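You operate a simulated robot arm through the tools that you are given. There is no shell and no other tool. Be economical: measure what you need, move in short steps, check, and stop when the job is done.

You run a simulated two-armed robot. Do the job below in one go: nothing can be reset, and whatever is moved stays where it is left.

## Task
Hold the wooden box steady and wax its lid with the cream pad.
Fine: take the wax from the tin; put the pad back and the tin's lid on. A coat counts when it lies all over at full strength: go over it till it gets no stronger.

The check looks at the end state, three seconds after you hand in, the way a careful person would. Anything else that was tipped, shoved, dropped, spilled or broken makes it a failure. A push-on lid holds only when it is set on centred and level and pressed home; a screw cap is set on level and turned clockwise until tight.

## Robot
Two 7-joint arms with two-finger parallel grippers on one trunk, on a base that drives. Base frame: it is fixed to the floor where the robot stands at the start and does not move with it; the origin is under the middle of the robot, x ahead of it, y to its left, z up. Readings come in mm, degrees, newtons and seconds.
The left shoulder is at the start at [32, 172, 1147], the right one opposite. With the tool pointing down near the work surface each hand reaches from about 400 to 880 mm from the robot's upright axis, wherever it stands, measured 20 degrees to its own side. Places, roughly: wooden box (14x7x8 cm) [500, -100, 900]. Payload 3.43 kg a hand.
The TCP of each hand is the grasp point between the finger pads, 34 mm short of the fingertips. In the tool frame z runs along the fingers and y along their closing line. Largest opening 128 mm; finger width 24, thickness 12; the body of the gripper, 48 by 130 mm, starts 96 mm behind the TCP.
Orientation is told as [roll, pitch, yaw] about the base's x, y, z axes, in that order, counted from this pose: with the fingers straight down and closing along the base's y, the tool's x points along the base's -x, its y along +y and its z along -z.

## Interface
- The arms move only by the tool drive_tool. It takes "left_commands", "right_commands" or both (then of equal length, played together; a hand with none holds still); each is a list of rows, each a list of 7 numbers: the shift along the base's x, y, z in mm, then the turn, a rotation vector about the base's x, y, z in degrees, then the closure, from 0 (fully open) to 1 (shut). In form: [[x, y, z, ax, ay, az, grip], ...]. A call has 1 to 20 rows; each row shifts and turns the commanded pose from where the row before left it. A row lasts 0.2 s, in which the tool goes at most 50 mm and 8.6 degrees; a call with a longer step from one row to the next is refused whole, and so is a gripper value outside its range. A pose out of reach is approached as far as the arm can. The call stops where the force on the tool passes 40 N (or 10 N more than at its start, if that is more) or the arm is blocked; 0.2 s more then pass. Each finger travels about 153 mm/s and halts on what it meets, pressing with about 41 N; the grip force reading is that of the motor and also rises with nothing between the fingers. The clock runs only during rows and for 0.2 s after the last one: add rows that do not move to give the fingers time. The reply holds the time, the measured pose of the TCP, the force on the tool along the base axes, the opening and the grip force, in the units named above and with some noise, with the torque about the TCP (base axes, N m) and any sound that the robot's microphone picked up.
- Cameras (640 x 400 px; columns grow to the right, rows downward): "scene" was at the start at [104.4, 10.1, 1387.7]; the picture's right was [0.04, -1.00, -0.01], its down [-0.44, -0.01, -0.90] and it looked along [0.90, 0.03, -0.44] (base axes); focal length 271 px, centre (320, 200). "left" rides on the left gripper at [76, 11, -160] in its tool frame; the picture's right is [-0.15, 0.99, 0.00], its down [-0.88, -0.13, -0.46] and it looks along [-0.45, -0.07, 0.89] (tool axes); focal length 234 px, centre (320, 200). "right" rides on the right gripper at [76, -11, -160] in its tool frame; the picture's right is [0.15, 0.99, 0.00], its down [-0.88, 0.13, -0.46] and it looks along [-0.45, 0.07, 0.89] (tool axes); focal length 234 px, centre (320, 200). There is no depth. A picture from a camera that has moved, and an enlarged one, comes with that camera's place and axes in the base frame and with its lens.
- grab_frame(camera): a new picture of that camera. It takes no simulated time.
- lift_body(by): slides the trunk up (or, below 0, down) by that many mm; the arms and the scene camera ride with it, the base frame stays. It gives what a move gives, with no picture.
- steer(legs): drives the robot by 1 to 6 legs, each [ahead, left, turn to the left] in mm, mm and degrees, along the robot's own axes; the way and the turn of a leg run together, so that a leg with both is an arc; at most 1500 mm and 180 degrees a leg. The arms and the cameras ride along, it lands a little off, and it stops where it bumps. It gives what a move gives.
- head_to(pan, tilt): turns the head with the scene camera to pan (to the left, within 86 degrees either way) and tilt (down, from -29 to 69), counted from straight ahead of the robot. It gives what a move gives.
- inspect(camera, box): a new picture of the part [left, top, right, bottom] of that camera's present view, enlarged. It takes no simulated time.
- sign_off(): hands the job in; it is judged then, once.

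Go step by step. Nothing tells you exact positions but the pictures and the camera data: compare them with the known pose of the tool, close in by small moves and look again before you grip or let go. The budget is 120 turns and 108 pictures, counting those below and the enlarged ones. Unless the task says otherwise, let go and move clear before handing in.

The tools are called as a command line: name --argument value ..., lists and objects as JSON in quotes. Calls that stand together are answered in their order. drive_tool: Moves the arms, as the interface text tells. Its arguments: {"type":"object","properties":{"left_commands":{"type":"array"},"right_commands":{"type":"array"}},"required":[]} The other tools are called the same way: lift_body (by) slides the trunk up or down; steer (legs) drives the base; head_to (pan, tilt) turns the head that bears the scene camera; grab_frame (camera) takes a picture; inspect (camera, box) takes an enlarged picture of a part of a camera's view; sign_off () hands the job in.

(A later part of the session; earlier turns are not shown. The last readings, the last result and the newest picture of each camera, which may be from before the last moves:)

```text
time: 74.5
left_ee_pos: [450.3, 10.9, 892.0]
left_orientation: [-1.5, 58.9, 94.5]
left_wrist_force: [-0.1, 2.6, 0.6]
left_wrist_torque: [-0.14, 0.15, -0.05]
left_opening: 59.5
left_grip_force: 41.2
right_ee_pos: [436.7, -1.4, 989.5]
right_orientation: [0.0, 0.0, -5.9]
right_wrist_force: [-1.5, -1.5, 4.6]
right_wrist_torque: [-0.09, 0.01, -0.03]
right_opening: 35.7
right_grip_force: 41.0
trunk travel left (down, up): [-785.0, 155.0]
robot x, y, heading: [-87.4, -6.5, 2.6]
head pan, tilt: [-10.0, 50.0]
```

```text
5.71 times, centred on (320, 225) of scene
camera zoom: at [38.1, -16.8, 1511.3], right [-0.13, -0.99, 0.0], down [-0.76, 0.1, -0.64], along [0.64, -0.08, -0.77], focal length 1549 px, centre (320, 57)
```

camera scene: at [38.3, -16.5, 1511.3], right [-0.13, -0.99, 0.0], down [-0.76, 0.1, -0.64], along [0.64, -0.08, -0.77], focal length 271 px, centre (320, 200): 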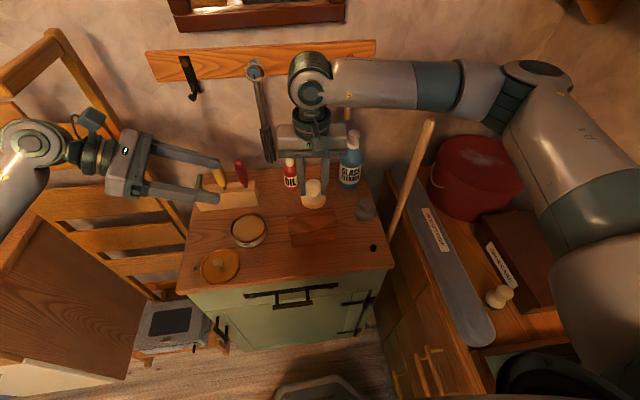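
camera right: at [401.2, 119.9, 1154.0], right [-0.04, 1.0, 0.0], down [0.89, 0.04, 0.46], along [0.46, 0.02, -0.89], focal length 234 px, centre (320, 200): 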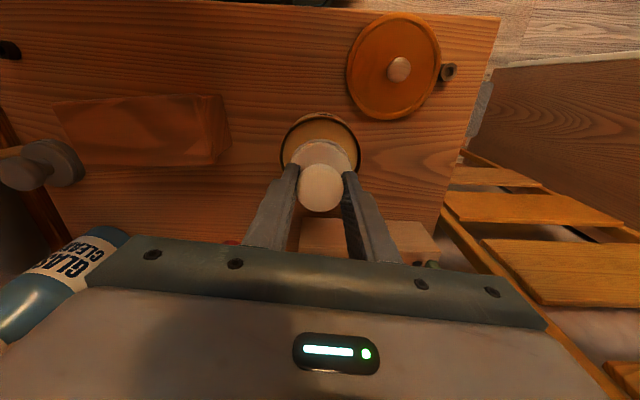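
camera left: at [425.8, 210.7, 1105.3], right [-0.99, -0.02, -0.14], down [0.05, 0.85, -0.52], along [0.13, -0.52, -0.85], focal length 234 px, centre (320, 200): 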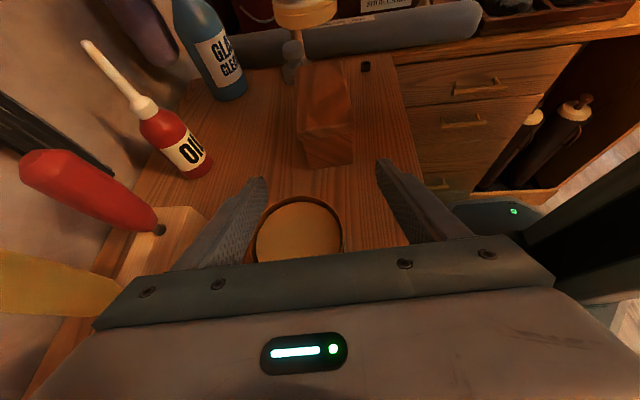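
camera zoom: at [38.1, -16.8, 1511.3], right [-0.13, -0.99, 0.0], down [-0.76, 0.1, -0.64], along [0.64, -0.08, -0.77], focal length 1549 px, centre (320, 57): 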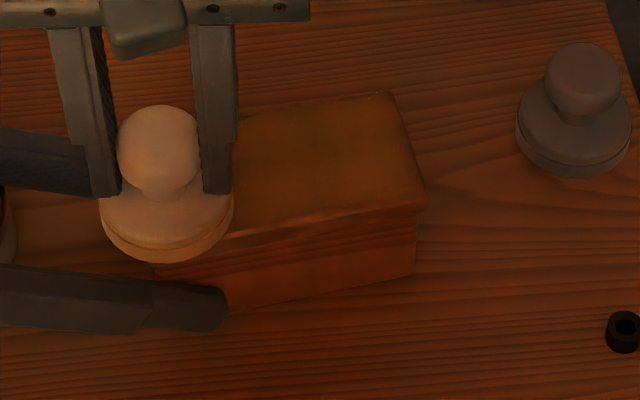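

Pressing slightly more and doing another round, a bit further over the ends.

drive_tool --right_commands '[[-4, 3.5, -0.5, 0, 0, 0, 1], [1.1, -13.5, 0, 0, 0, 0, 1], [1.1, -13.5, 0, 0, 0, 0, 1], [1.1, -13.5, 0, 0, 0, 0, 1], [1.1, -13.5, 0, 0, 0, 0, 1], [1.1, -13.5, 0, 0, 0, 0, 1], [1.1, -13.5, 0, 0, 0, 0, 1], [1.1, -13.5, 0, 0, 0, 0, 1], [1.1, -13.5, 0, 0, 0, 0, 1], [18, 1.4, 0, 0, 0, 0, 1], [-1.1, 13.5, 0, 0, 0, 0, 1], [-1.1, 13.5, 0, 0, 0, 0, 1], [-1.1, 13.5, 0, 0, 0, 0, 1], [-1.1, 13.5, 0, 0, 0, 0, 1], [-1.1, 13.5, 0, 0, 0, 0, 1], [-1.1, 13.5, 0, 0, 0, 0, 1], [-1.1, 13.5, 0, 0, 0, 0, 1], [-1.1, 13.5, 0, 0, 0, 0, 1], [18, 1.4, 0, 0, 0, 0, 1]]'

drive_tool --right_commands '[[1.1, -13.5, 0, 0, 0, 0, 1], [1.1, -13.5, 0, 0, 0, 0, 1], [1.1, -13.5, 0, 0, 0, 0, 1], [1.1, -13.5, 0, 0, 0, 0, 1], [1.1, -13.5, 0, 0, 0, 0, 1], [1.1, -13.5, 0, 0, 0, 0, 1], [1.1, -13.5, 0, 0, 0, 0, 1], [1.1, -13.5, 0, 0, 0, 0, 1], [-9, -0.7, 0, 0, 0, 0, 1], [-1.1, 13.5, 0, 0, 0, 0, 1], [-1.1, 13.5, 0, 0, 0, 0, 1], [-1.1, 13.5, 0, 0, 0, 0, 1], [-1.1, 13.5, 0, 0, 0, 0, 1], [-1.1, 13.5, 0, 0, 0, 0, 1], [-1.1, 13.5, 0, 0, 0, 0, 1], [-1.1, 13.5, 0, 0, 0, 0, 1], [-1.1, 13.5, 0, 0, 0, 0, 1], [0, 0, 0, 0, 0, 0, 1]]'

inspect --camera "scene" --box '[280, 190, 360, 260]'

```text
time: 78.5
left_ee_pos: [450.4, 11.9, 891.5]
left_orientation: [-1.3, 58.9, 94.5]
left_wrist_force: [3.7, 0.7, -3.1]
left_wrist_torque: [-0.09, 0.71, -0.15]
left_opening: 59.9
left_grip_force: 40.6
right_ee_pos: [467.8, 5.9, 988.4]
right_orientation: [0.1, 0.0, -5.7]
right_wrist_force: [-6.1, 0.4, 10.6]
right_wrist_torque: [0.04, 0.36, -0.03]
right_opening: 35.7
right_grip_force: 40.7
trunk travel left (down, up): [-785.0, 155.0]
robot x, y, heading: [-87.0, -9.2, 2.4]
head pan, tilt: [-10.0, 50.0]
```

```text
time: 82.3
left_ee_pos: [449.5, 11.2, 892.2]
left_orientation: [-1.5, 58.7, 94.5]
left_wrist_force: [-0.4, 2.4, -2.0]
left_wrist_torque: [-0.37, 0.43, -0.05]
left_opening: 59.5
left_grip_force: 41.2
right_ee_pos: [461.7, 2.9, 988.5]
right_orientation: [-0.1, -0.1, -5.9]
right_wrist_force: [-1.8, -4.4, 10.8]
right_wrist_torque: [-0.14, 0.06, 0.03]
right_opening: 35.3
right_grip_force: 41.0
trunk travel left (down, up): [-785.0, 155.0]
robot x, y, heading: [-90.0, -11.9, 2.5]
head pan, tilt: [-10.0, 50.0]
```

```text
5.71 times, centred on (320, 225) of scene
camera zoom: at [37.6, -17.0, 1511.3], right [-0.13, -0.99, 0.0], down [-0.76, 0.1, -0.64], along [0.64, -0.08, -0.77], focal length 1549 px, centre (320, 57)
```

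zoom: 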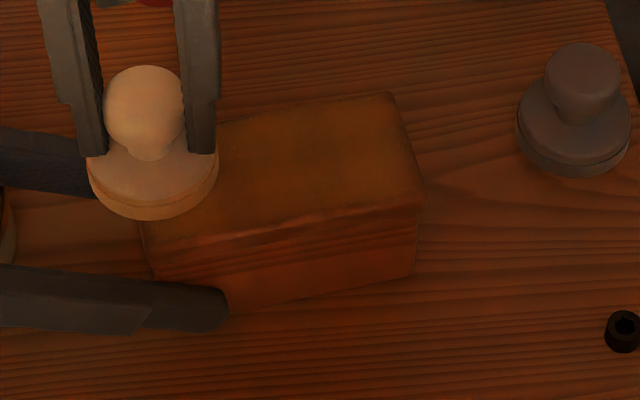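

Lifting the pad aside to judge the coat.

drive_tool --right_commands '[[0, 0, 20, 0, 0, 0, 1], [0, 0, 40, 0, 0, 0, 1], [20, -20, 30, 0, 0, 0, 1], [30, -30, 0, 0, 0, 0, 1], [30, -30, 0, 0, 0, 0, 1], [30, -20, 0, 0, 0, 0, 1], [10, 0, 0, 0, 0, 0, 1], [0, 0, 0, 0, 0, 0, 1]]'

inspect --camera "scene" --box '[270, 180, 370, 260]'

inspect --camera "left" --box '[200, 20, 440, 220]'

inspect --camera "right" --box '[100, 0, 500, 220]'

```text
time: 84.1
left_ee_pos: [449.4, 10.2, 893.0]
left_orientation: [-1.3, 58.9, 94.4]
left_wrist_force: [-0.4, -0.1, 2.2]
left_wrist_torque: [0.09, 0.16, 0.0]
left_opening: 59.8
left_grip_force: 40.9
right_ee_pos: [581.1, -95.8, 1078.1]
right_orientation: [0.0, -0.2, -6.0]
right_wrist_force: [-0.4, 0.6, 0.0]
right_wrist_torque: [0.01, 0.0, 0.02]
right_opening: 35.7
right_grip_force: 41.2
trunk travel left (down, up): [-785.0, 155.0]
robot x, y, heading: [-90.5, -7.5, 2.5]
head pan, tilt: [-10.0, 50.0]
```

```text
5.00 times, centred on (320, 220) of scene
camera zoom: at [38.3, -17.2, 1511.3], right [-0.13, -0.99, 0.0], down [-0.76, 0.1, -0.64], along [0.64, -0.08, -0.77], focal length 1355 px, centre (320, 100)
```

zoom: 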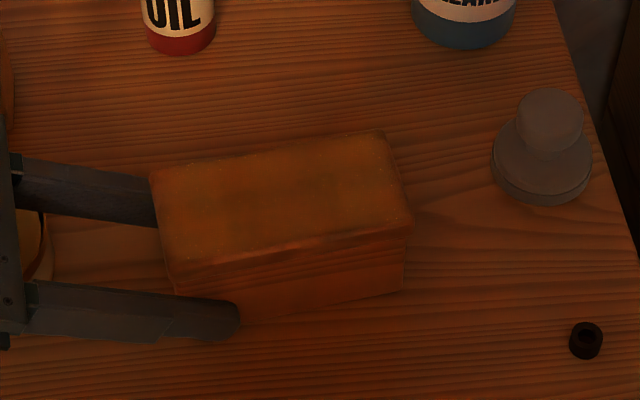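

```text
2.00 times, centred on (320, 120) of left
camera zoom: at [428.2, 105.7, 1038.1], right [-0.99, -0.02, -0.14], down [0.05, 0.85, -0.52], along [0.13, -0.52, -0.85], focal length 468 px, centre (320, 360)
```

zoom: 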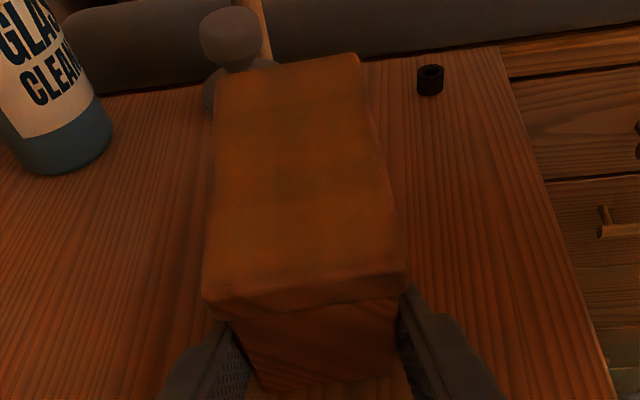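

```text
1.60 times, centred on (300, 110) of right
camera zoom: at [506.1, -99.4, 1237.2], right [-0.04, 1.0, 0.0], down [0.89, 0.04, 0.46], along [0.46, 0.02, -0.89], focal length 375 px, centre (352, 344)
```

zoom: 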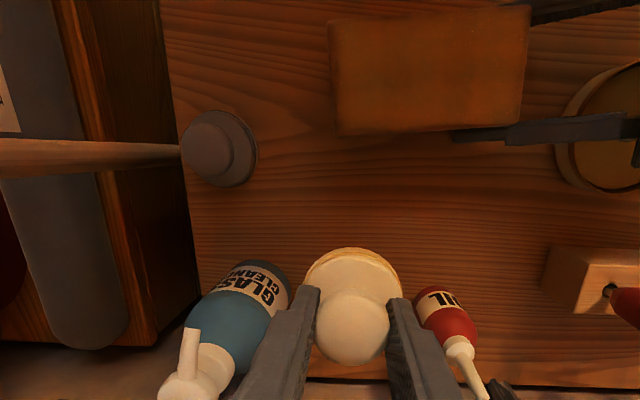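

The coat covers the lid but looks slightly uneven. I'll withdraw the left hand, reload the pad from the tin, and go over it again.

drive_tool --left_commands '[[0, 0, 0, 0, 0, 0, 0.45], [0, 0, 0, 0, 0, 0, 0.3], [0, 0, 0, 0, 0, 0, 0.25], [-0.7, 12, 6, 0, 0, 0, 0.25], [-0.7, 20, 14, 0, 0, 0, 0.25], [-0.5, 20, 15, 0, 0, 0, 0.25], [-0.5, 20, 15, 0, 0, 0, 0.25], [-0.5, 20, 20, 0, 0, 0, 0.25], [0, 15, 33, 0, 0, 0, 0.25], [0, 15, 33, 0, 0, 0, 0.25], [0, 15, 33, 0, 0, 0, 0.25], [-5, 20, 33, 0, 0, 0, 0.25], [-5, 25, 33, 0, 0, 0, 0.25], [-5, 25, 33, 0, 0, 0, 0.25], [-5, 25, 20, 0, 0, 0, 0.25], [0, 0, 0, 0, 0, 0, 0.25]]'

grab_frame --camera "scene"

```text
time: 87.5
left_ee_pos: [427.6, 243.7, 1180.2]
left_orientation: [-1.3, 58.9, 94.6]
left_wrist_force: [0.6, -1.3, 0.3]
left_wrist_torque: [0.02, -0.02, 0.01]
left_opening: 95.9
left_grip_force: 0.0
right_ee_pos: [580.8, -97.1, 1077.6]
right_orientation: [0.0, -0.1, -5.9]
right_wrist_force: [0.3, -0.5, -1.1]
right_wrist_torque: [0.03, 0.01, -0.01]
right_opening: 35.9
right_grip_force: 40.5
trunk travel left (down, up): [-785.0, 155.0]
robot x, y, heading: [-90.2, -8.6, 2.3]
head pan, tilt: [-10.0, 50.0]
```

```text
42 pictures are left
camera scene: at [39.0, -17.2, 1511.2], right [-0.13, -0.99, 0.0], down [-0.76, 0.1, -0.64], along [0.64, -0.08, -0.77], focal length 271 px, centre (320, 200)
```

scene: 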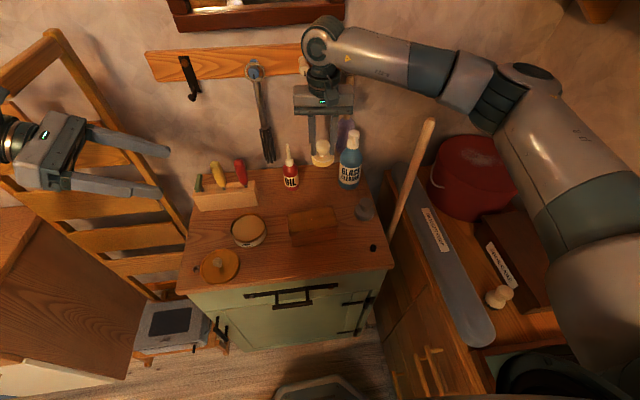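

Moving to the tin and dipping again.

drive_tool --right_commands '[[-17.6, 36.5, 0, 0, 0, 0, 1], [-17.6, 36.5, 0, 0, 0, 0, 1], [-17.6, 36.5, 0, 0, 0, 0, 1], [-17.6, 36.5, 0, 0, 0, 0, 1], [-17.6, 36.5, 0, 0, 0, 0, 1], [-17.6, 36.5, 0, 0, 0, 0, 1], [0, 0, -35, 0, 0, 0, 1], [0, 0, -35, 0, 0, 0, 1], [0, 0, -35, 0, 0, 0, 1], [0, 0, -17, 0, 0, 0, 1], [0, 0, -5, 0, 0, 0, 1], [0, 0, -1.5, 0, 0, 0, 1], [0, 0, -1, 0, 0, 0, 1], [0, 0, 0, 0, 0, 0, 1]]' --left_commands '[[-10, 5, 5, 0, 0, 0, 0.25], [-10, 5, 5, 0, 0, 0, 0.25], [-10, 5, 5, 0, 0, 0, 0.25], [-10, 0, 5, 0, 0, 0, 0.25], [0, 0, 0, 0, 0, 0, 0.25], [0, 0, 0, 0, 0, 0, 0.25], [0, 0, 0, 0, 0, 0, 0.25], [0, 0, 0, 0, 0, 0, 0.25], [0, 0, 0, 0, 0, 0, 0.25], [0, 0, 0, 0, 0, 0, 0.25], [0, 0, 0, 0, 0, 0, 0.25], [0, 0, 0, 0, 0, 0, 0.25], [0, 0, 0, 0, 0, 0, 0.25], [0, 0, 0, 0, 0, 0, 0.25]]'

```text
time: 90.5
left_ee_pos: [386.9, 258.5, 1200.0]
left_orientation: [-1.4, 58.9, 94.5]
left_wrist_force: [0.1, 0.2, 0.7]
left_wrist_torque: [0.0, -0.03, 0.01]
left_opening: 96.2
left_grip_force: 0.1
right_ee_pos: [474.7, 124.1, 948.6]
right_orientation: [0.0, 0.0, -5.9]
right_wrist_force: [0.1, 0.0, 0.4]
right_wrist_torque: [-0.05, 0.0, 0.05]
right_opening: 35.8
right_grip_force: 40.9
trunk travel left (down, up): [-785.0, 155.0]
robot x, y, heading: [-91.3, -10.8, 2.4]
head pan, tilt: [-10.0, 50.0]
```

drive_tool --right_commands '[[0, 0, -1, 0, 0, 0, 1], [0, 0, -0.8, 0, 0, 0, 1], [4, 0, 0, 0, 0, 4, 1], [-4, 4, 0, 0, 0, 4, 1], [-4, -4, 0, 0, 0, -4, 1], [4, -4, 0, 0, 0, -4, 1], [0, 4, 0, 0, 0, 4, 1], [0, 0, 0, 0, 0, -4, 1], [0, 0, 0, 0, 0, 0, 1]]'

```text
time: 92.5
left_ee_pos: [386.7, 257.8, 1199.5]
left_orientation: [-1.3, 58.9, 94.5]
left_wrist_force: [-0.6, -0.4, 0.0]
left_wrist_torque: [0.02, 0.0, 0.01]
left_opening: 96.1
left_grip_force: 0.0
right_ee_pos: [475.0, 123.7, 946.9]
right_orientation: [0.0, -0.1, -5.9]
right_wrist_force: [0.1, -0.3, -0.1]
right_wrist_torque: [0.0, 0.0, 0.01]
right_opening: 35.6
right_grip_force: 40.6
trunk travel left (down, up): [-785.0, 155.0]
robot x, y, heading: [-91.9, -9.0, 2.6]
head pan, tilt: [-10.0, 50.0]
```

No contact yet; going slightly lower.

drive_tool --right_commands '[[0, 0, -0.8, 0, 0, 0, 1], [0, 0, -0.8, 0, 0, 0, 1], [0, 0, -0.8, 0, 0, 0, 1], [0, 0, 0, 0, 0, 0, 1]]'

```text
time: 93.5
left_ee_pos: [386.7, 258.4, 1199.9]
left_orientation: [-1.4, 59.0, 94.5]
left_wrist_force: [0.1, -0.7, 0.1]
left_wrist_torque: [0.02, 0.0, 0.02]
left_opening: 96.1
left_grip_force: 0.0
right_ee_pos: [475.2, 123.0, 946.6]
right_orientation: [0.0, -0.3, -5.8]
right_wrist_force: [0.3, -0.7, 8.0]
right_wrist_torque: [-0.12, 0.08, 0.03]
right_opening: 35.7
right_grip_force: 40.5
trunk travel left (down, up): [-785.0, 155.0]
robot x, y, heading: [-89.8, -9.6, 2.6]
head pan, tilt: [-10.0, 50.0]
```

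drive_tool --right_commands '[[0, 0, -0.3, 0, 0, 0, 1], [4, 0, 0, 0, 0, 5, 1], [-4, 4, 0, 0, 0, 5, 1], [-4, -4, 0, 0, 0, -5, 1], [4, -4, 0, 0, 0, -5, 1], [0, 4, 0, 0, 0, 5, 1], [0, 0, 0, 0, 0, -5, 1], [0, 0, 15, 0, 0, 0, 1], [0, 0, 35, 0, 0, 0, 1], [0, 0, 40, 0, 0, 0, 1], [0, 0, 30, 0, 0, 0, 1], [-4, -35, 0, 0, 0, 0, 1], [-4, -35, 0, 0, 0, 0, 1], [-4, -35, 0, 0, 0, 0, 1], [-4, -35, 0, 0, 0, 0, 1], [-4, -33, 0, 0, 0, 0, 1], [0, 0, 0, 0, 0, 0, 1]]'

inspect --camera "scene" --box '[170, 150, 370, 290]'

```text
time: 97.1
left_ee_pos: [387.3, 259.0, 1199.0]
left_orientation: [-1.3, 58.9, 94.5]
left_wrist_force: [0.1, -0.4, 0.1]
left_wrist_torque: [0.0, -0.05, -0.01]
left_opening: 95.9
left_grip_force: 0.0
right_ee_pos: [455.0, -49.4, 1065.6]
right_orientation: [0.0, 0.0, -5.9]
right_wrist_force: [-0.8, 0.3, -0.8]
right_wrist_torque: [0.0, -0.02, 0.01]
right_opening: 35.6
right_grip_force: 41.8
trunk travel left (down, up): [-785.0, 155.0]
robot x, y, heading: [-88.4, -9.0, 2.5]
head pan, tilt: [-10.0, 50.0]
```

```text
2.86 times, centred on (270, 220) of scene
camera zoom: at [38.6, -15.5, 1511.2], right [-0.13, -0.99, 0.0], down [-0.76, 0.1, -0.64], along [0.64, -0.09, -0.77], focal length 774 px, centre (463, 143)
```

zoom: 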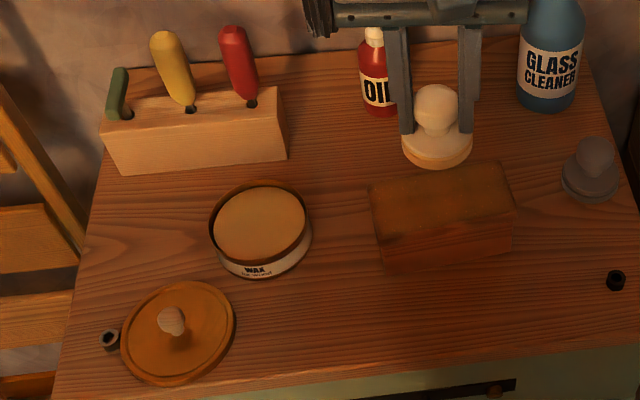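

Reloaded; the tin and box are unmoved. Left hand goes back to hold the box by reversing its path.

drive_tool --left_commands '[[20, -7, -10, 0, 0, 0, 0.25], [20, -8, -10, 0, 0, 0, 0.25], [5, -25, -20, 0, 0, 0, 0.25], [5, -25, -33, 0, 0, 0, 0.25], [5, -25, -33, 0, 0, 0, 0.25], [5, -20, -33, 0, 0, 0, 0.25], [0, -15, -33, 0, 0, 0, 0.25], [0, -15, -33, 0, 0, 0, 0.25], [0, -15, -33, 0, 0, 0, 0.25], [0.5, -20, -20, 0, 0, 0, 0.25], [0.5, -20, -15, 0, 0, 0, 0.25], [0.5, -20, -15, 0, 0, 0, 0.25], [0.7, -20, -14, 0, 0, 0, 0.25], [0, 0, 0, 0, 0, 0, 0.25]]'

inspect --camera "left" --box '[200, 20, 440, 220]'

```text
time: 100.1
left_ee_pos: [447.9, 22.7, 897.4]
left_orientation: [-1.4, 58.9, 94.5]
left_wrist_force: [0.0, 0.0, 0.5]
left_wrist_torque: [-0.01, 0.02, -0.04]
left_opening: 95.9
left_grip_force: 0.0
right_ee_pos: [454.7, -49.8, 1064.6]
right_orientation: [0.1, -0.2, -5.9]
right_wrist_force: [-0.3, 0.8, 0.1]
right_wrist_torque: [-0.01, -0.02, -0.02]
right_opening: 35.4
right_grip_force: 40.9
trunk travel left (down, up): [-785.0, 155.0]
robot x, y, heading: [-86.9, -3.8, 2.5]
head pan, tilt: [-10.0, 50.0]
```

```text
2.00 times, centred on (320, 120) of left
camera zoom: at [427.4, 117.7, 1044.0], right [-0.99, -0.02, -0.14], down [0.05, 0.85, -0.52], along [0.13, -0.52, -0.84], focal length 468 px, centre (320, 360)
```

zoom: 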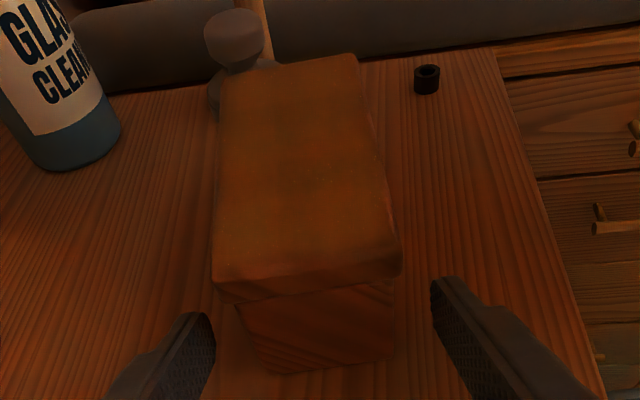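

drive_tool --left_commands '[[1, -6, -3, 0, 0, 0, 0.25], [1, -6, -3, 0, 0, 0, 0.25], [0, 0, 0, 0, 0, 0, 0.35], [0, 0, 0, 0, 0, 0, 0.42], [0, 0, 0, 0, 0, 0, 0.48], [0, 0, 0, 0, 0, 0, 0.54], [0, 0, 0, 0, 0, 0, 0.6], [0, 0, 0, 0, 0, 0, 0.6]]' --right_commands '[[0, 0, -20, 0, 0, 0, 1], [0, 0, -20, 0, 0, 0, 1], [0, 0, -20, 0, 0, 0, 1], [0, 0, -10, 0, 0, 0, 1], [0, 0, -3, 0, 0, 0, 1], [0, 0, -1, 0, 0, 0, 1], [0, 0, -1, 0, 0, 0, 1], [0, 0, 0, 0, 0, 0, 1]]'

```text
time: 101.9
left_ee_pos: [450.3, 10.6, 892.4]
left_orientation: [-1.4, 59.0, 94.5]
left_wrist_force: [-0.8, 0.1, -0.4]
left_wrist_torque: [-0.01, 0.05, -0.03]
left_opening: 59.3
left_grip_force: 40.8
right_ee_pos: [454.8, -49.8, 988.9]
right_orientation: [-0.1, -0.1, -6.0]
right_wrist_force: [0.1, 0.5, -1.3]
right_wrist_torque: [-0.03, -0.01, 0.0]
right_opening: 35.8
right_grip_force: 40.9
trunk travel left (down, up): [-785.0, 155.0]
robot x, y, heading: [-87.0, -8.3, 2.5]
head pan, tilt: [-10.0, 50.0]
```

Box held again. Pressing and stroking with the fresh wax.

drive_tool --right_commands '[[0, 0, -1, 0, 0, 0, 1], [0, 0, -0.8, 0, 0, 0, 1], [1.1, -13.5, 0, 0, 0, 0, 1], [1.1, -13.5, 0, 0, 0, 0, 1], [1.1, -13.5, 0, 0, 0, 0, 1], [1.1, -13.5, 0, 0, 0, 0, 1], [-18, -1.4, 0, 0, 0, 0, 1], [-1.1, 13.5, 0, 0, 0, 0, 1], [-1.1, 13.5, 0, 0, 0, 0, 1], [-1.1, 13.5, 0, 0, 0, 0, 1], [-1.1, 13.5, 0, 0, 0, 0, 1], [-1.1, 13.5, 0, 0, 0, 0, 1], [-1.1, 13.5, 0, 0, 0, 0, 1], [-1.1, 13.5, 0, 0, 0, 0, 1], [-1.1, 13.5, 0, 0, 0, 0, 1], [9, 0.7, 0, 0, 0, 0, 1]]'

drive_tool --right_commands '[[1.1, -13.5, 0, 0, 0, 0, 1], [1.1, -13.5, 0, 0, 0, 0, 1], [1.1, -13.5, 0, 0, 0, 0, 1], [1.1, -13.5, 0, 0, 0, 0, 1], [1.1, -13.5, 0, 0, 0, 0, 1], [1.1, -13.5, 0, 0, 0, 0, 1], [1.1, -13.5, 0, 0, 0, 0, 1], [1.1, -13.5, 0, 0, 0, 0, 1], [18, 1.4, 0, 0, 0, 0, 1], [-1.1, 13.5, 0, 0, 0, 0, 1], [-1.1, 13.5, 0, 0, 0, 0, 1], [-1.1, 13.5, 0, 0, 0, 0, 1], [-1.1, 13.5, 0, 0, 0, 0, 1], [-1.1, 13.5, 0, 0, 0, 0, 1], [-1.1, 13.5, 0, 0, 0, 0, 1], [-1.1, 13.5, 0, 0, 0, 0, 1], [-1.1, 13.5, 0, 0, 0, 0, 1], [9, 0.7, 0, 0, 0, 0, 1]]'

drive_tool --right_commands '[[1.1, -13.5, 0, 0, 0, 0, 1], [1.1, -13.5, 0, 0, 0, 0, 1], [1.1, -13.5, 0, 0, 0, 0, 1], [1.1, -13.5, 0, 0, 0, 0, 1], [1.1, -13.5, 0, 0, 0, 0, 1], [1.1, -13.5, 0, 0, 0, 0, 1], [1.1, -13.5, 0, 0, 0, 0, 1], [1.1, -13.5, 0, 0, 0, 0, 1], [-18, -1.4, 0, 0, 0, 0, 1], [-1.1, 13.5, 0, 0, 0, 0, 1], [-1.1, 13.5, 0, 0, 0, 0, 1], [-1.1, 13.5, 0, 0, 0, 0, 1], [-1.1, 13.5, 0, 0, 0, 0, 1], [-1.1, 13.5, 0, 0, 0, 0, 1], [-1.1, 13.5, 0, 0, 0, 0, 1], [-1.1, 13.5, 0, 0, 0, 0, 1], [-1.1, 13.5, 0, 0, 0, 0, 1], [0, 0, 0, 0, 0, 0, 1]]'

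inspect --camera "scene" --box '[270, 180, 370, 260]'

```text
time: 105.3
left_ee_pos: [449.9, 11.0, 892.3]
left_orientation: [-1.5, 59.0, 94.6]
left_wrist_force: [11.4, 1.7, -16.6]
left_wrist_torque: [0.45, 0.81, 0.07]
left_opening: 59.7
left_grip_force: 41.4
right_ee_pos: [438.9, 6.0, 988.3]
right_orientation: [0.1, 0.2, -5.7]
right_wrist_force: [-14.8, -0.3, 28.8]
right_wrist_torque: [-0.18, 0.5, -0.06]
right_opening: 35.8
right_grip_force: 40.7
trunk travel left (down, up): [-785.0, 155.0]
robot x, y, heading: [-89.2, -12.8, 2.4]
head pan, tilt: [-10.0, 50.0]
```

```text
time: 109.1
left_ee_pos: [451.1, 10.6, 892.3]
left_orientation: [-1.4, 58.9, 94.4]
left_wrist_force: [8.9, 2.9, -0.2]
left_wrist_torque: [-0.01, 0.54, 0.06]
left_opening: 59.8
left_grip_force: 41.2
right_ee_pos: [467.1, 7.0, 987.7]
right_orientation: [-0.1, -0.1, -5.8]
right_wrist_force: [-5.0, 0.4, 10.7]
right_wrist_torque: [-0.07, 0.36, -0.07]
right_opening: 35.3
right_grip_force: 41.3
trunk travel left (down, up): [-785.0, 155.0]
robot x, y, heading: [-94.6, -12.7, 2.4]
head pan, tilt: [-10.0, 50.0]
```

```text
time: 112.9
left_ee_pos: [450.5, 11.3, 892.0]
left_orientation: [-1.5, 58.9, 94.4]
left_wrist_force: [-0.4, 3.3, 0.4]
left_wrist_torque: [-0.11, 0.45, -0.09]
left_opening: 59.4
left_grip_force: 40.7
right_ee_pos: [450.8, 5.0, 988.1]
right_orientation: [-0.1, -0.1, -5.8]
right_wrist_force: [-1.6, -2.4, 10.4]
right_wrist_torque: [-0.18, -0.01, -0.03]
right_opening: 35.9
right_grip_force: 41.1
trunk travel left (down, up): [-785.0, 155.0]
robot x, y, heading: [-92.1, -10.3, 2.5]
head pan, tilt: [-10.0, 50.0]
```

```text
5.00 times, centred on (320, 220) of scene
camera zoom: at [37.5, -16.8, 1511.4], right [-0.13, -0.99, 0.0], down [-0.76, 0.1, -0.64], along [0.64, -0.08, -0.77], focal length 1355 px, centre (320, 100)
```

zoom: 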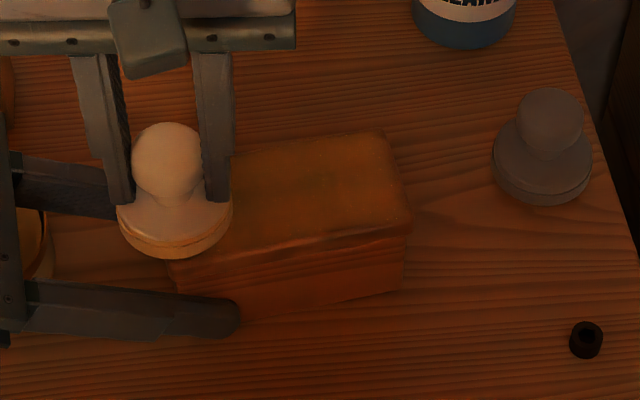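

Another full round with the same lanes.

drive_tool --right_commands '[[-18, -1.4, 0, 0, 0, 0, 1], [1.1, -13.5, 0, 0, 0, 0, 1], [1.1, -13.5, 0, 0, 0, 0, 1], [1.1, -13.5, 0, 0, 0, 0, 1], [1.1, -13.5, 0, 0, 0, 0, 1], [1.1, -13.5, 0, 0, 0, 0, 1], [1.1, -13.5, 0, 0, 0, 0, 1], [1.1, -13.5, 0, 0, 0, 0, 1], [1.1, -13.5, 0, 0, 0, 0, 1], [10, 0.8, 0, 0, 0, 0, 1], [-1.1, 13.5, 0, 0, 0, 0, 1], [-1.1, 13.5, 0, 0, 0, 0, 1], [-1.1, 13.5, 0, 0, 0, 0, 1], [-1.1, 13.5, 0, 0, 0, 0, 1], [-1.1, 13.5, 0, 0, 0, 0, 1], [-1.1, 13.5, 0, 0, 0, 0, 1], [-1.1, 13.5, 0, 0, 0, 0, 1], [-1.1, 13.5, 0, 0, 0, 0, 1], [16, 1.3, 0, 0, 0, 0, 1]]'

drive_tool --right_commands '[[1.1, -13.5, 0, 0, 0, 0, 1], [1.1, -13.5, 0, 0, 0, 0, 1], [1.1, -13.5, 0, 0, 0, 0, 1], [1.1, -13.5, 0, 0, 0, 0, 1], [1.1, -13.5, 0, 0, 0, 0, 1], [1.1, -13.5, 0, 0, 0, 0, 1], [1.1, -13.5, 0, 0, 0, 0, 1], [1.1, -13.5, 0, 0, 0, 0, 1], [10, 0.8, 0, 0, 0, 0, 1], [-1.1, 13.5, 0, 0, 0, 0, 1], [-1.1, 13.5, 0, 0, 0, 0, 1], [-1.1, 13.5, 0, 0, 0, 0, 1], [-1.1, 13.5, 0, 0, 0, 0, 1], [-1.1, 13.5, 0, 0, 0, 0, 1], [-1.1, 13.5, 0, 0, 0, 0, 1], [-1.1, 13.5, 0, 0, 0, 0, 1], [-1.1, 13.5, 0, 0, 0, 0, 1], [-18, -1.4, 0, 0, 0, 0, 1]]'

drive_tool --right_commands '[[1.1, -13.5, 0, 0, 0, 0, 1], [1.1, -13.5, 0, 0, 0, 0, 1], [1.1, -13.5, 0, 0, 0, 0, 1], [1.1, -13.5, 0, 0, 0, 0, 1], [1.1, -13.5, 0, 0, 0, 0, 1], [1.1, -13.5, 0, 0, 0, 0, 1], [1.1, -13.5, 0, 0, 0, 0, 1], [1.1, -13.5, 0, 0, 0, 0, 1], [0, 0, 20, 0, 0, 0, 1], [0, 0, 40, 0, 0, 0, 1], [20, 0, 30, 0, 0, 0, 1], [40, 0, 0, 0, 0, 0, 1], [40, 3, 0, 0, 0, 0, 1], [22, 3, 0, 0, 0, 0, 1], [0, 0, 0, 0, 0, 0, 1]]'

inspect --camera "scene" --box '[270, 180, 370, 260]'

inspect --camera "left" --box '[200, 20, 440, 220]'

```text
time: 116.9
left_ee_pos: [450.2, 10.2, 892.2]
left_orientation: [-1.4, 58.9, 94.5]
left_wrist_force: [1.7, 0.5, 0.6]
left_wrist_torque: [-0.1, 0.41, -0.13]
left_opening: 59.6
left_grip_force: 40.7
right_ee_pos: [457.3, 5.9, 988.6]
right_orientation: [0.1, 0.1, -5.9]
right_wrist_force: [-2.7, -0.3, 4.6]
right_wrist_torque: [-0.12, 0.07, -0.04]
right_opening: 35.6
right_grip_force: 41.4
trunk travel left (down, up): [-785.0, 155.0]
robot x, y, heading: [-86.7, -4.9, 2.4]
head pan, tilt: [-10.0, 50.0]
```

```text
time: 120.7
left_ee_pos: [449.7, 10.3, 892.3]
left_orientation: [-1.5, 58.8, 94.5]
left_wrist_force: [-0.9, 0.3, 2.7]
left_wrist_torque: [-0.21, 0.2, 0.11]
left_opening: 59.5
left_grip_force: 40.8
right_ee_pos: [452.1, 5.0, 987.6]
right_orientation: [0.1, -0.1, -6.0]
right_wrist_force: [0.4, 0.6, 4.2]
right_wrist_torque: [0.02, -0.16, 0.02]
right_opening: 35.8
right_grip_force: 40.5
trunk travel left (down, up): [-785.0, 155.0]
robot x, y, heading: [-90.9, -5.4, 2.7]
head pan, tilt: [-10.0, 50.0]
```

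```text
time: 123.9
left_ee_pos: [451.0, 11.1, 892.0]
left_orientation: [-1.4, 58.9, 94.4]
left_wrist_force: [-1.0, 0.3, 5.1]
left_wrist_torque: [-0.11, 0.26, -0.1]
left_opening: 59.8
left_grip_force: 41.0
right_ee_pos: [580.7, -98.3, 1077.2]
right_orientation: [0.0, -0.1, -5.9]
right_wrist_force: [0.5, -0.1, -0.3]
right_wrist_torque: [0.02, 0.02, -0.01]
right_opening: 35.4
right_grip_force: 41.2
trunk travel left (down, up): [-785.0, 155.0]
robot x, y, heading: [-88.6, -7.9, 2.4]
head pan, tilt: [-10.0, 50.0]
```

```text
5.00 times, centred on (320, 220) of scene
camera zoom: at [37.7, -17.0, 1511.3], right [-0.13, -0.99, 0.0], down [-0.76, 0.1, -0.64], along [0.64, -0.08, -0.77], focal length 1355 px, centre (320, 100)
```

zoom: 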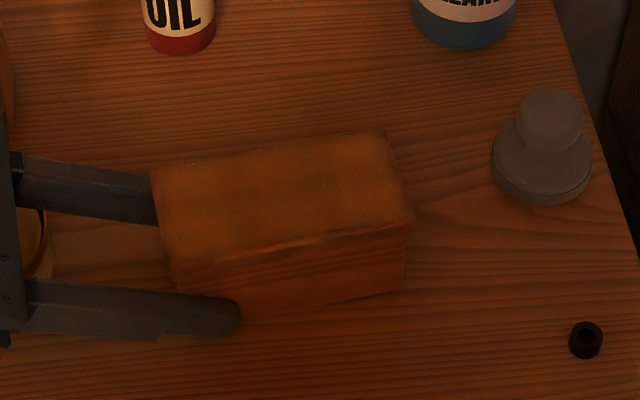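

```text
2.00 times, centred on (320, 120) of left
camera zoom: at [428.9, 105.6, 1038.4], right [-0.99, -0.02, -0.14], down [0.05, 0.85, -0.52], along [0.13, -0.52, -0.85], focal length 468 px, centre (320, 360)
```

zoom: 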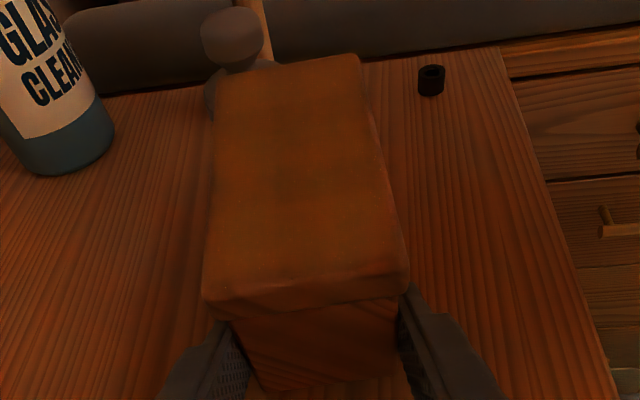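

The coat looks even; I'll do one more firmer round to confirm that it gets no stronger.

drive_tool --right_commands '[[-22, -3, 0, 0, 0, 0, 1], [-40, -3, 0, 0, 0, 0, 1], [-40, 0, 0, 0, 0, 0, 1], [-20, 0, -30, 0, 0, 0, 1], [0, 0, -40, 0, 0, 0, 1], [0, 0, -18, 0, 0, 0, 1], [0, 0, -2.5, 0, 0, 0, 1], [-18, -1.4, 0, 0, 0, 0, 1], [-1.1, 13.5, 0, 0, 0, 0, 1], [-1.1, 13.5, 0, 0, 0, 0, 1], [-1.1, 13.5, 0, 0, 0, 0, 1], [-1.1, 13.5, 0, 0, 0, 0, 1], [-1.1, 13.5, 0, 0, 0, 0, 1], [-1.1, 13.5, 0, 0, 0, 0, 1], [-1.1, 13.5, 0, 0, 0, 0, 1], [-1.1, 13.5, 0, 0, 0, 0, 1], [9, 0.7, 0, 0, 0, 0, 1]]'

drive_tool --right_commands '[[1.1, -13.5, 0, 0, 0, 0, 1], [1.1, -13.5, 0, 0, 0, 0, 1], [1.1, -13.5, 0, 0, 0, 0, 1], [1.1, -13.5, 0, 0, 0, 0, 1], [1.1, -13.5, 0, 0, 0, 0, 1], [1.1, -13.5, 0, 0, 0, 0, 1], [1.1, -13.5, 0, 0, 0, 0, 1], [1.1, -13.5, 0, 0, 0, 0, 1], [9, 0.7, 0, 0, 0, 0, 1], [-1.1, 13.5, 0, 0, 0, 0, 1], [-1.1, 13.5, 0, 0, 0, 0, 1], [-1.1, 13.5, 0, 0, 0, 0, 1], [-1.1, 13.5, 0, 0, 0, 0, 1], [-1.1, 13.5, 0, 0, 0, 0, 1], [-1.1, 13.5, 0, 0, 0, 0, 1], [-1.1, 13.5, 0, 0, 0, 0, 1], [-1.1, 13.5, 0, 0, 0, 0, 1], [18, 1.4, 0, 0, 0, 0, 1]]'

drive_tool --right_commands '[[1.1, -13.5, 0, 0, 0, 0, 1], [1.1, -13.5, 0, 0, 0, 0, 1], [1.1, -13.5, 0, 0, 0, 0, 1], [1.1, -13.5, 0, 0, 0, 0, 1], [1.1, -13.5, 0, 0, 0, 0, 1], [1.1, -13.5, 0, 0, 0, 0, 1], [1.1, -13.5, 0, 0, 0, 0, 1], [1.1, -13.5, 0, 0, 0, 0, 1], [-9, -0.7, 0, 0, 0, 0, 1], [-1.1, 13.5, 0, 0, 0, 0, 1], [-1.1, 13.5, 0, 0, 0, 0, 1], [-1.1, 13.5, 0, 0, 0, 0, 1], [-1.1, 13.5, 0, 0, 0, 0, 1], [-1.1, 13.5, 0, 0, 0, 0, 1], [-1.1, 13.5, 0, 0, 0, 0, 1], [-1.1, 13.5, 0, 0, 0, 0, 1], [-1.1, 13.5, 0, 0, 0, 0, 1], [0, 0, 0, 0, 0, 0, 1]]'

```text
time: 127.5
left_ee_pos: [451.4, 11.2, 891.8]
left_orientation: [-1.3, 58.8, 94.5]
left_wrist_force: [7.3, -1.1, 0.2]
left_wrist_torque: [-0.09, 0.67, 0.01]
left_opening: 59.4
left_grip_force: 40.8
right_ee_pos: [441.7, 4.5, 985.9]
right_orientation: [0.2, 0.1, -5.8]
right_wrist_force: [-8.0, 0.3, 13.3]
right_wrist_torque: [0.0, 0.37, 0.02]
right_opening: 35.9
right_grip_force: 40.8
trunk travel left (down, up): [-785.0, 155.0]
robot x, y, heading: [-89.8, -9.5, 2.5]
head pan, tilt: [-10.0, 50.0]
```

```text
time: 131.3
left_ee_pos: [450.5, 10.6, 891.5]
left_orientation: [-1.4, 58.8, 94.6]
left_wrist_force: [4.0, -0.7, -0.3]
left_wrist_torque: [-0.17, 0.75, -0.1]
left_opening: 59.7
left_grip_force: 41.0
right_ee_pos: [466.9, 7.4, 987.3]
right_orientation: [0.1, 0.0, -5.8]
right_wrist_force: [-5.9, -0.1, 9.0]
right_wrist_torque: [-0.01, 0.31, -0.02]
right_opening: 35.9
right_grip_force: 41.3
trunk travel left (down, up): [-785.0, 155.0]
robot x, y, heading: [-86.6, -9.2, 2.5]
head pan, tilt: [-10.0, 50.0]
```

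```text
time: 135.1
left_ee_pos: [449.8, 10.0, 891.5]
left_orientation: [-1.3, 58.9, 94.5]
left_wrist_force: [0.0, 2.0, 0.2]
left_wrist_torque: [-0.15, 0.54, 0.02]
left_opening: 59.8
left_grip_force: 40.9
right_ee_pos: [458.6, 5.4, 988.1]
right_orientation: [0.0, 0.0, -6.0]
right_wrist_force: [-1.7, -3.1, 8.3]
right_wrist_torque: [-0.17, -0.01, -0.03]
right_opening: 35.6
right_grip_force: 40.9
trunk travel left (down, up): [-785.0, 155.0]
robot x, y, heading: [-89.1, -8.7, 2.6]
head pan, tilt: [-10.0, 50.0]
```

Lifting the pad aside over its home spot and comparing the coat.

drive_tool --right_commands '[[0, 0, 20, 0, 0, 0, 1], [0, 0, 40, 0, 0, 0, 1], [20, -20, 30, 0, 0, 0, 1], [30, -30, 0, 0, 0, 0, 1], [30, -30, 0, 0, 0, 0, 1], [30, -25, 0, 0, 0, 0, 1], [13, 0, 0, 0, 0, 0, 1], [0, 0, 0, 0, 0, 0, 1]]'

inspect --camera "scene" --box '[270, 180, 370, 260]'

inspect --camera "left" --box '[200, 20, 440, 220]'

```text
time: 136.9
left_ee_pos: [451.4, 11.1, 891.7]
left_orientation: [-1.3, 59.0, 94.5]
left_wrist_force: [0.1, 0.2, 4.0]
left_wrist_torque: [0.05, 0.14, 0.02]
left_opening: 59.6
left_grip_force: 41.2
right_ee_pos: [583.3, -100.7, 1078.5]
right_orientation: [0.0, -0.1, -6.0]
right_wrist_force: [0.2, -0.5, 0.1]
right_wrist_torque: [-0.02, 0.02, 0.02]
right_opening: 35.7
right_grip_force: 41.2
trunk travel left (down, up): [-785.0, 155.0]
robot x, y, heading: [-89.1, -8.0, 2.3]
head pan, tilt: [-10.0, 50.0]
```

```text
5.00 times, centred on (320, 220) of scene
camera zoom: at [38.1, -17.3, 1511.3], right [-0.13, -0.99, 0.0], down [-0.76, 0.1, -0.64], along [0.64, -0.08, -0.77], focal length 1355 px, centre (320, 100)
```

zoom: 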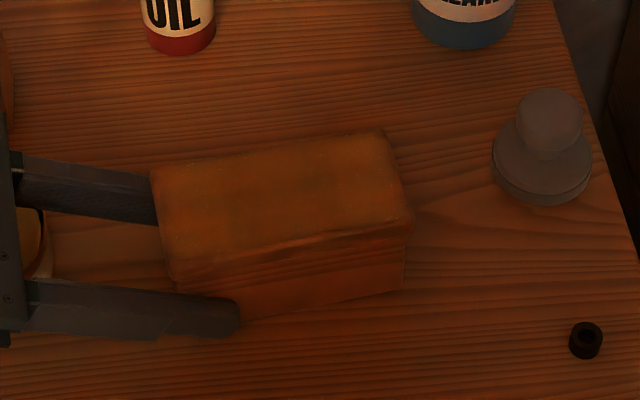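

```text
2.00 times, centred on (320, 120) of left
camera zoom: at [429.3, 105.4, 1038.4], right [-0.99, -0.02, -0.14], down [0.05, 0.85, -0.52], along [0.13, -0.52, -0.85], focal length 468 px, centre (320, 360)
```

zoom: 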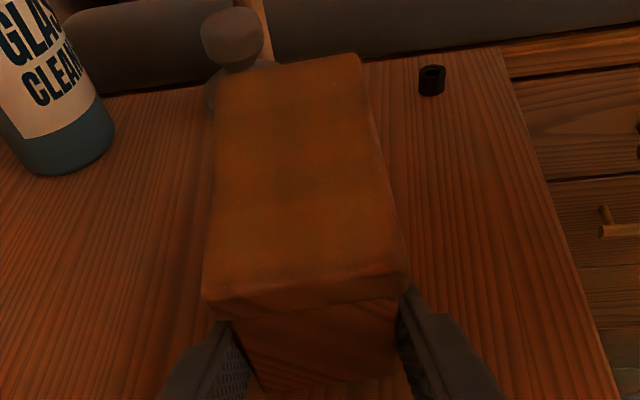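

No further change, so the coat is full. Now setting the pad back on its spot at (581,-100).

drive_tool --right_commands '[[-1, 0, 0, 0, 0, -4.5, 1], [-1, 0.5, 0, 0, 0, -4.5, 1], [0, 0, -35, 0, 0, 0, 1], [0, 0, -40, 0, 0, 0, 1], [0, 0, -40, 0, 0, 0, 1], [0, 0, -30, 0, 0, 0, 1], [0, 0, -10, 0, 0, 0, 1], [0, 0, 0, 0, 0, 0, 1]]'

inspect --camera "scene" --box '[270, 120, 400, 230]'

```text
time: 138.7
left_ee_pos: [451.2, 11.1, 892.5]
left_orientation: [-1.5, 58.9, 94.5]
left_wrist_force: [0.2, 0.6, 5.7]
left_wrist_torque: [-0.09, 0.23, -0.02]
left_opening: 59.6
left_grip_force: 40.6
right_ee_pos: [580.6, -100.7, 922.4]
right_orientation: [-0.1, -0.1, -15.0]
right_wrist_force: [-0.2, 0.2, -0.4]
right_wrist_torque: [0.0, -0.02, 0.03]
right_opening: 35.7
right_grip_force: 40.4
trunk travel left (down, up): [-785.0, 155.0]
robot x, y, heading: [-87.1, -9.0, 2.7]
head pan, tilt: [-10.0, 50.0]
```

```text
3.64 times, centred on (335, 175) of scene
camera zoom: at [38.0, -17.0, 1511.3], right [-0.13, -0.99, 0.0], down [-0.76, 0.1, -0.64], along [0.64, -0.08, -0.77], focal length 986 px, centre (266, 291)
```

zoom: 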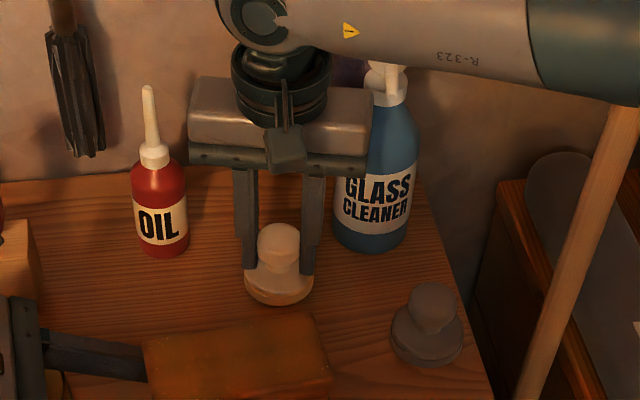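

drive_tool --right_commands '[[0, 0, -2, 0, 0, 0, 1], [0, 0, -1.5, 0, 0, 0, 1], [0, 0, -1, 0, 0, 0, 1], [0, 0, 0, 0, 0, 0, 1]]'

```text
time: 139.7
left_ee_pos: [450.9, 10.5, 891.4]
left_orientation: [-1.4, 58.9, 94.4]
left_wrist_force: [0.0, 0.3, 5.7]
left_wrist_torque: [-0.13, 0.21, 0.03]
left_opening: 59.8
left_grip_force: 41.3
right_ee_pos: [580.3, -100.0, 917.8]
right_orientation: [0.0, 0.0, -14.8]
right_wrist_force: [-0.4, 0.0, -0.2]
right_wrist_torque: [-0.01, 0.0, 0.0]
right_opening: 35.7
right_grip_force: 41.6
trunk travel left (down, up): [-785.0, 155.0]
robot x, y, heading: [-90.1, -7.8, 2.5]
head pan, tilt: [-10.0, 50.0]
```

drive_tool --right_commands '[[0, 0, -0.8, 0, 0, 0, 1], [0, 0, -0.8, 0, 0, 0, 1], [0, 0, -0.8, 0, 0, 0, 1], [0, 0, 0, 0, 0, 0, 1]]'

```text
time: 140.7
left_ee_pos: [450.9, 10.3, 891.8]
left_orientation: [-1.4, 58.9, 94.5]
left_wrist_force: [1.5, -0.5, 5.7]
left_wrist_torque: [-0.11, 0.22, 0.01]
left_opening: 59.5
left_grip_force: 41.4
right_ee_pos: [580.3, -100.5, 915.3]
right_orientation: [0.0, -0.1, -14.9]
right_wrist_force: [-0.7, -0.2, -0.7]
right_wrist_torque: [0.05, 0.0, -0.04]
right_opening: 35.7
right_grip_force: 41.5
trunk travel left (down, up): [-785.0, 155.0]
robot x, y, heading: [-88.7, -7.7, 2.4]
head pan, tilt: [-10.0, 50.0]
```

drive_tool --right_commands '[[0, 0, -0.8, 0, 0, 0, 1], [0, 0, -0.8, 0, 0, 0, 1], [0, 0, -0.8, 0, 0, 0, 1], [0, 0, 0, 0, 0, 0, 1]]'

```text
time: 141.7
left_ee_pos: [450.4, 11.2, 892.3]
left_orientation: [-1.4, 58.7, 94.4]
left_wrist_force: [0.9, -0.2, 0.5]
left_wrist_torque: [-0.2, -0.04, 0.14]
left_opening: 59.5
left_grip_force: 41.0
right_ee_pos: [580.6, -98.9, 914.3]
right_orientation: [0.2, -0.2, -14.9]
right_wrist_force: [0.3, -2.5, 14.7]
right_wrist_torque: [0.01, 0.32, 0.02]
right_opening: 35.6
right_grip_force: 41.1
trunk travel left (down, up): [-785.0, 155.0]
robot x, y, heading: [-88.4, -8.5, 2.4]
head pan, tilt: [-10.0, 50.0]
```

Pad is on the table. Releasing it and rising; then the left hand releases the box.

drive_tool --right_commands '[[0, 0, 0.6, 0, 0, 0, 1], [0, 0, 0, 0, 0, 0, 0.65], [0, 0, 0, 0, 0, 0, 0.5], [0, 0, 0, 0, 0, 0, 0.45], [0, 0, 15, 0, 0, 0, 0.45], [0, 0, 30, 0, 0, 0, 0.45], [0, 0, 40, 0, 0, 0, 0.45], [-10, 0, 40, 0, 0, 0, 0.45], [-15, -5, 40, 0, 0, 0, 0.45], [-15, -5, 30, 0, 0, 0, 0.45], [0, 0, 0, 0, 0, 0, 0.45]]'

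drive_tool --left_commands '[[0, 0, 0, 0, 0, 0, 0.45], [0, 0, 0, 0, 0, 0, 0.3], [0, 0, 0, 0, 0, 0, 0.25], [-0.7, 12, 6, 0, 0, 0, 0.25], [-0.7, 20, 14, 0, 0, 0, 0.25], [-0.5, 20, 15, 0, 0, 0, 0.25], [-0.5, 20, 15, 0, 0, 0, 0.25], [-0.5, 20, 20, 0, 0, 0, 0.25], [0, 15, 33, 0, 0, 0, 0.25], [0, 15, 33, 0, 0, 0, 0.25], [0, 15, 33, 0, 0, 0, 0.25], [-5, 20, 33, 0, 0, 0, 0.25], [-5, 25, 33, 0, 0, 0, 0.25], [-5, 25, 33, 0, 0, 0, 0.25], [-5, 15, 30, 0, 0, 0, 0.25], [0, 0, 0, 0, 0, 0, 0.25]]'

grab_frame --camera "scene"

```text
time: 144.1
left_ee_pos: [450.4, 11.0, 892.5]
left_orientation: [-1.5, 59.0, 94.6]
left_wrist_force: [-2.0, -1.0, 4.4]
left_wrist_torque: [0.12, 0.24, 0.0]
left_opening: 59.6
left_grip_force: 40.9
right_ee_pos: [540.3, -109.6, 1107.8]
right_orientation: [0.1, 0.0, -14.8]
right_wrist_force: [-0.9, 0.1, 0.0]
right_wrist_torque: [0.01, 0.01, -0.01]
right_opening: 70.5
right_grip_force: 0.1
trunk travel left (down, up): [-785.0, 155.0]
robot x, y, heading: [-85.0, -9.3, 2.7]
head pan, tilt: [-10.0, 50.0]
```

```text
time: 147.5
left_ee_pos: [427.2, 233.2, 1189.4]
left_orientation: [-1.3, 58.9, 94.7]
left_wrist_force: [0.2, -0.9, 0.3]
left_wrist_torque: [0.0, 0.03, -0.02]
left_opening: 96.0
left_grip_force: 0.1
right_ee_pos: [539.9, -108.9, 1107.8]
right_orientation: [-0.1, -0.1, -14.9]
right_wrist_force: [-0.5, 0.0, -0.3]
right_wrist_torque: [-0.01, -0.01, 0.0]
right_opening: 70.3
right_grip_force: 0.0
trunk travel left (down, up): [-785.0, 155.0]
robot x, y, heading: [-89.8, -10.5, 2.5]
head pan, tilt: [-10.0, 50.0]
```

```text
33 pictures are left
camera scene: at [38.8, -16.9, 1511.2], right [-0.13, -0.99, 0.0], down [-0.76, 0.1, -0.64], along [0.64, -0.08, -0.77], focal length 271 px, centre (320, 200)
```

scene: 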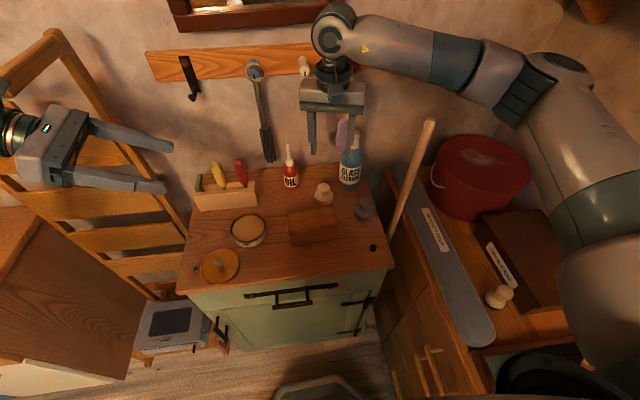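

All in place. Straightening the left hand upright above the lid.

drive_tool --left_commands '[[-2, -2, 0, 8.26, 0.72, 0, 0.5], [-2, -2, 0, 8.26, 0.72, 0, 0.5], [-2, -2, 0, 8.26, 0.72, 0, 0.5], [-2, -2, 0, 8.26, 0.72, 0, 0.5], [-2, -2, 0, 8.26, 0.72, 0, 0.5], [-2, -2, 0, 8.26, 0.72, 0, 0.5], [-2, -2, 0, 8.26, 0.72, 0, 0.5], [-2, -3, -10, 0, 0, -7.9, 0.5], [-2, -3, -10, 0, 0, -7.9, 0.5], [-2, -3, -10, 0, 0, -7.9, 0.5], [-2, -3, -10, 0, 0, -7.9, 0.5], [-3, -3, -10, 0, 0, -7.9, 0.5], [-3, -3, -10, 0, 0, -7.9, 0.5], [-3, -3, -10, 0, 0, -7.9, 0.5], [-3, -3, -10, 0, 0, -7.9, 0.5], [-3, -3, -10, 0, 0, -7.9, 0.5], [-3, -3, -10, 0, 0, -7.9, 0.5], [-3, -2, -10, 0, 0, -7.9, 0.5], [0, 0, -10, 0, 0, -7.9, 0.5], [0, 0, 0, 0, 0, 0, 0.5]]'

grab_frame --camera "left"

```text
time: 151.7
left_ee_pos: [385.6, 187.4, 1069.4]
left_orientation: [-1.0, 0.9, -0.2]
left_wrist_force: [-0.3, 0.9, -0.4]
left_wrist_torque: [0.0, -0.01, 0.05]
left_opening: 64.2
left_grip_force: 0.1
right_ee_pos: [541.3, -109.2, 1107.5]
right_orientation: [-0.1, -0.1, -14.9]
right_wrist_force: [0.0, -0.2, -0.4]
right_wrist_torque: [0.0, 0.0, -0.01]
right_opening: 70.4
right_grip_force: 0.1
trunk travel left (down, up): [-785.0, 155.0]
robot x, y, heading: [-91.3, -7.2, 2.5]
head pan, tilt: [-10.0, 50.0]
```

```text
32 pictures are left
camera left: at [312.6, 200.3, 1228.9], right [0.15, 0.99, -0.02], down [0.89, -0.12, 0.45], along [0.44, -0.08, -0.9], focal length 234 px, centre (320, 200)
```

left: 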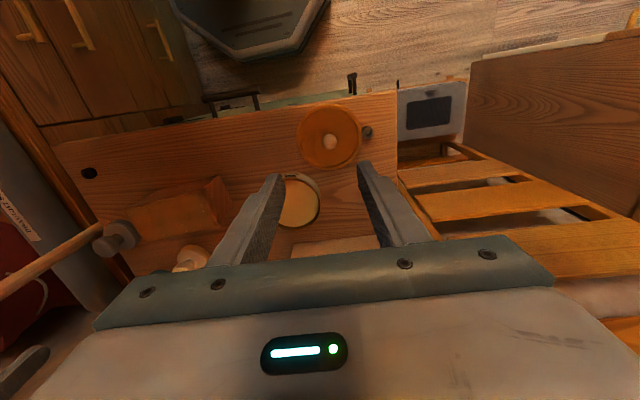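

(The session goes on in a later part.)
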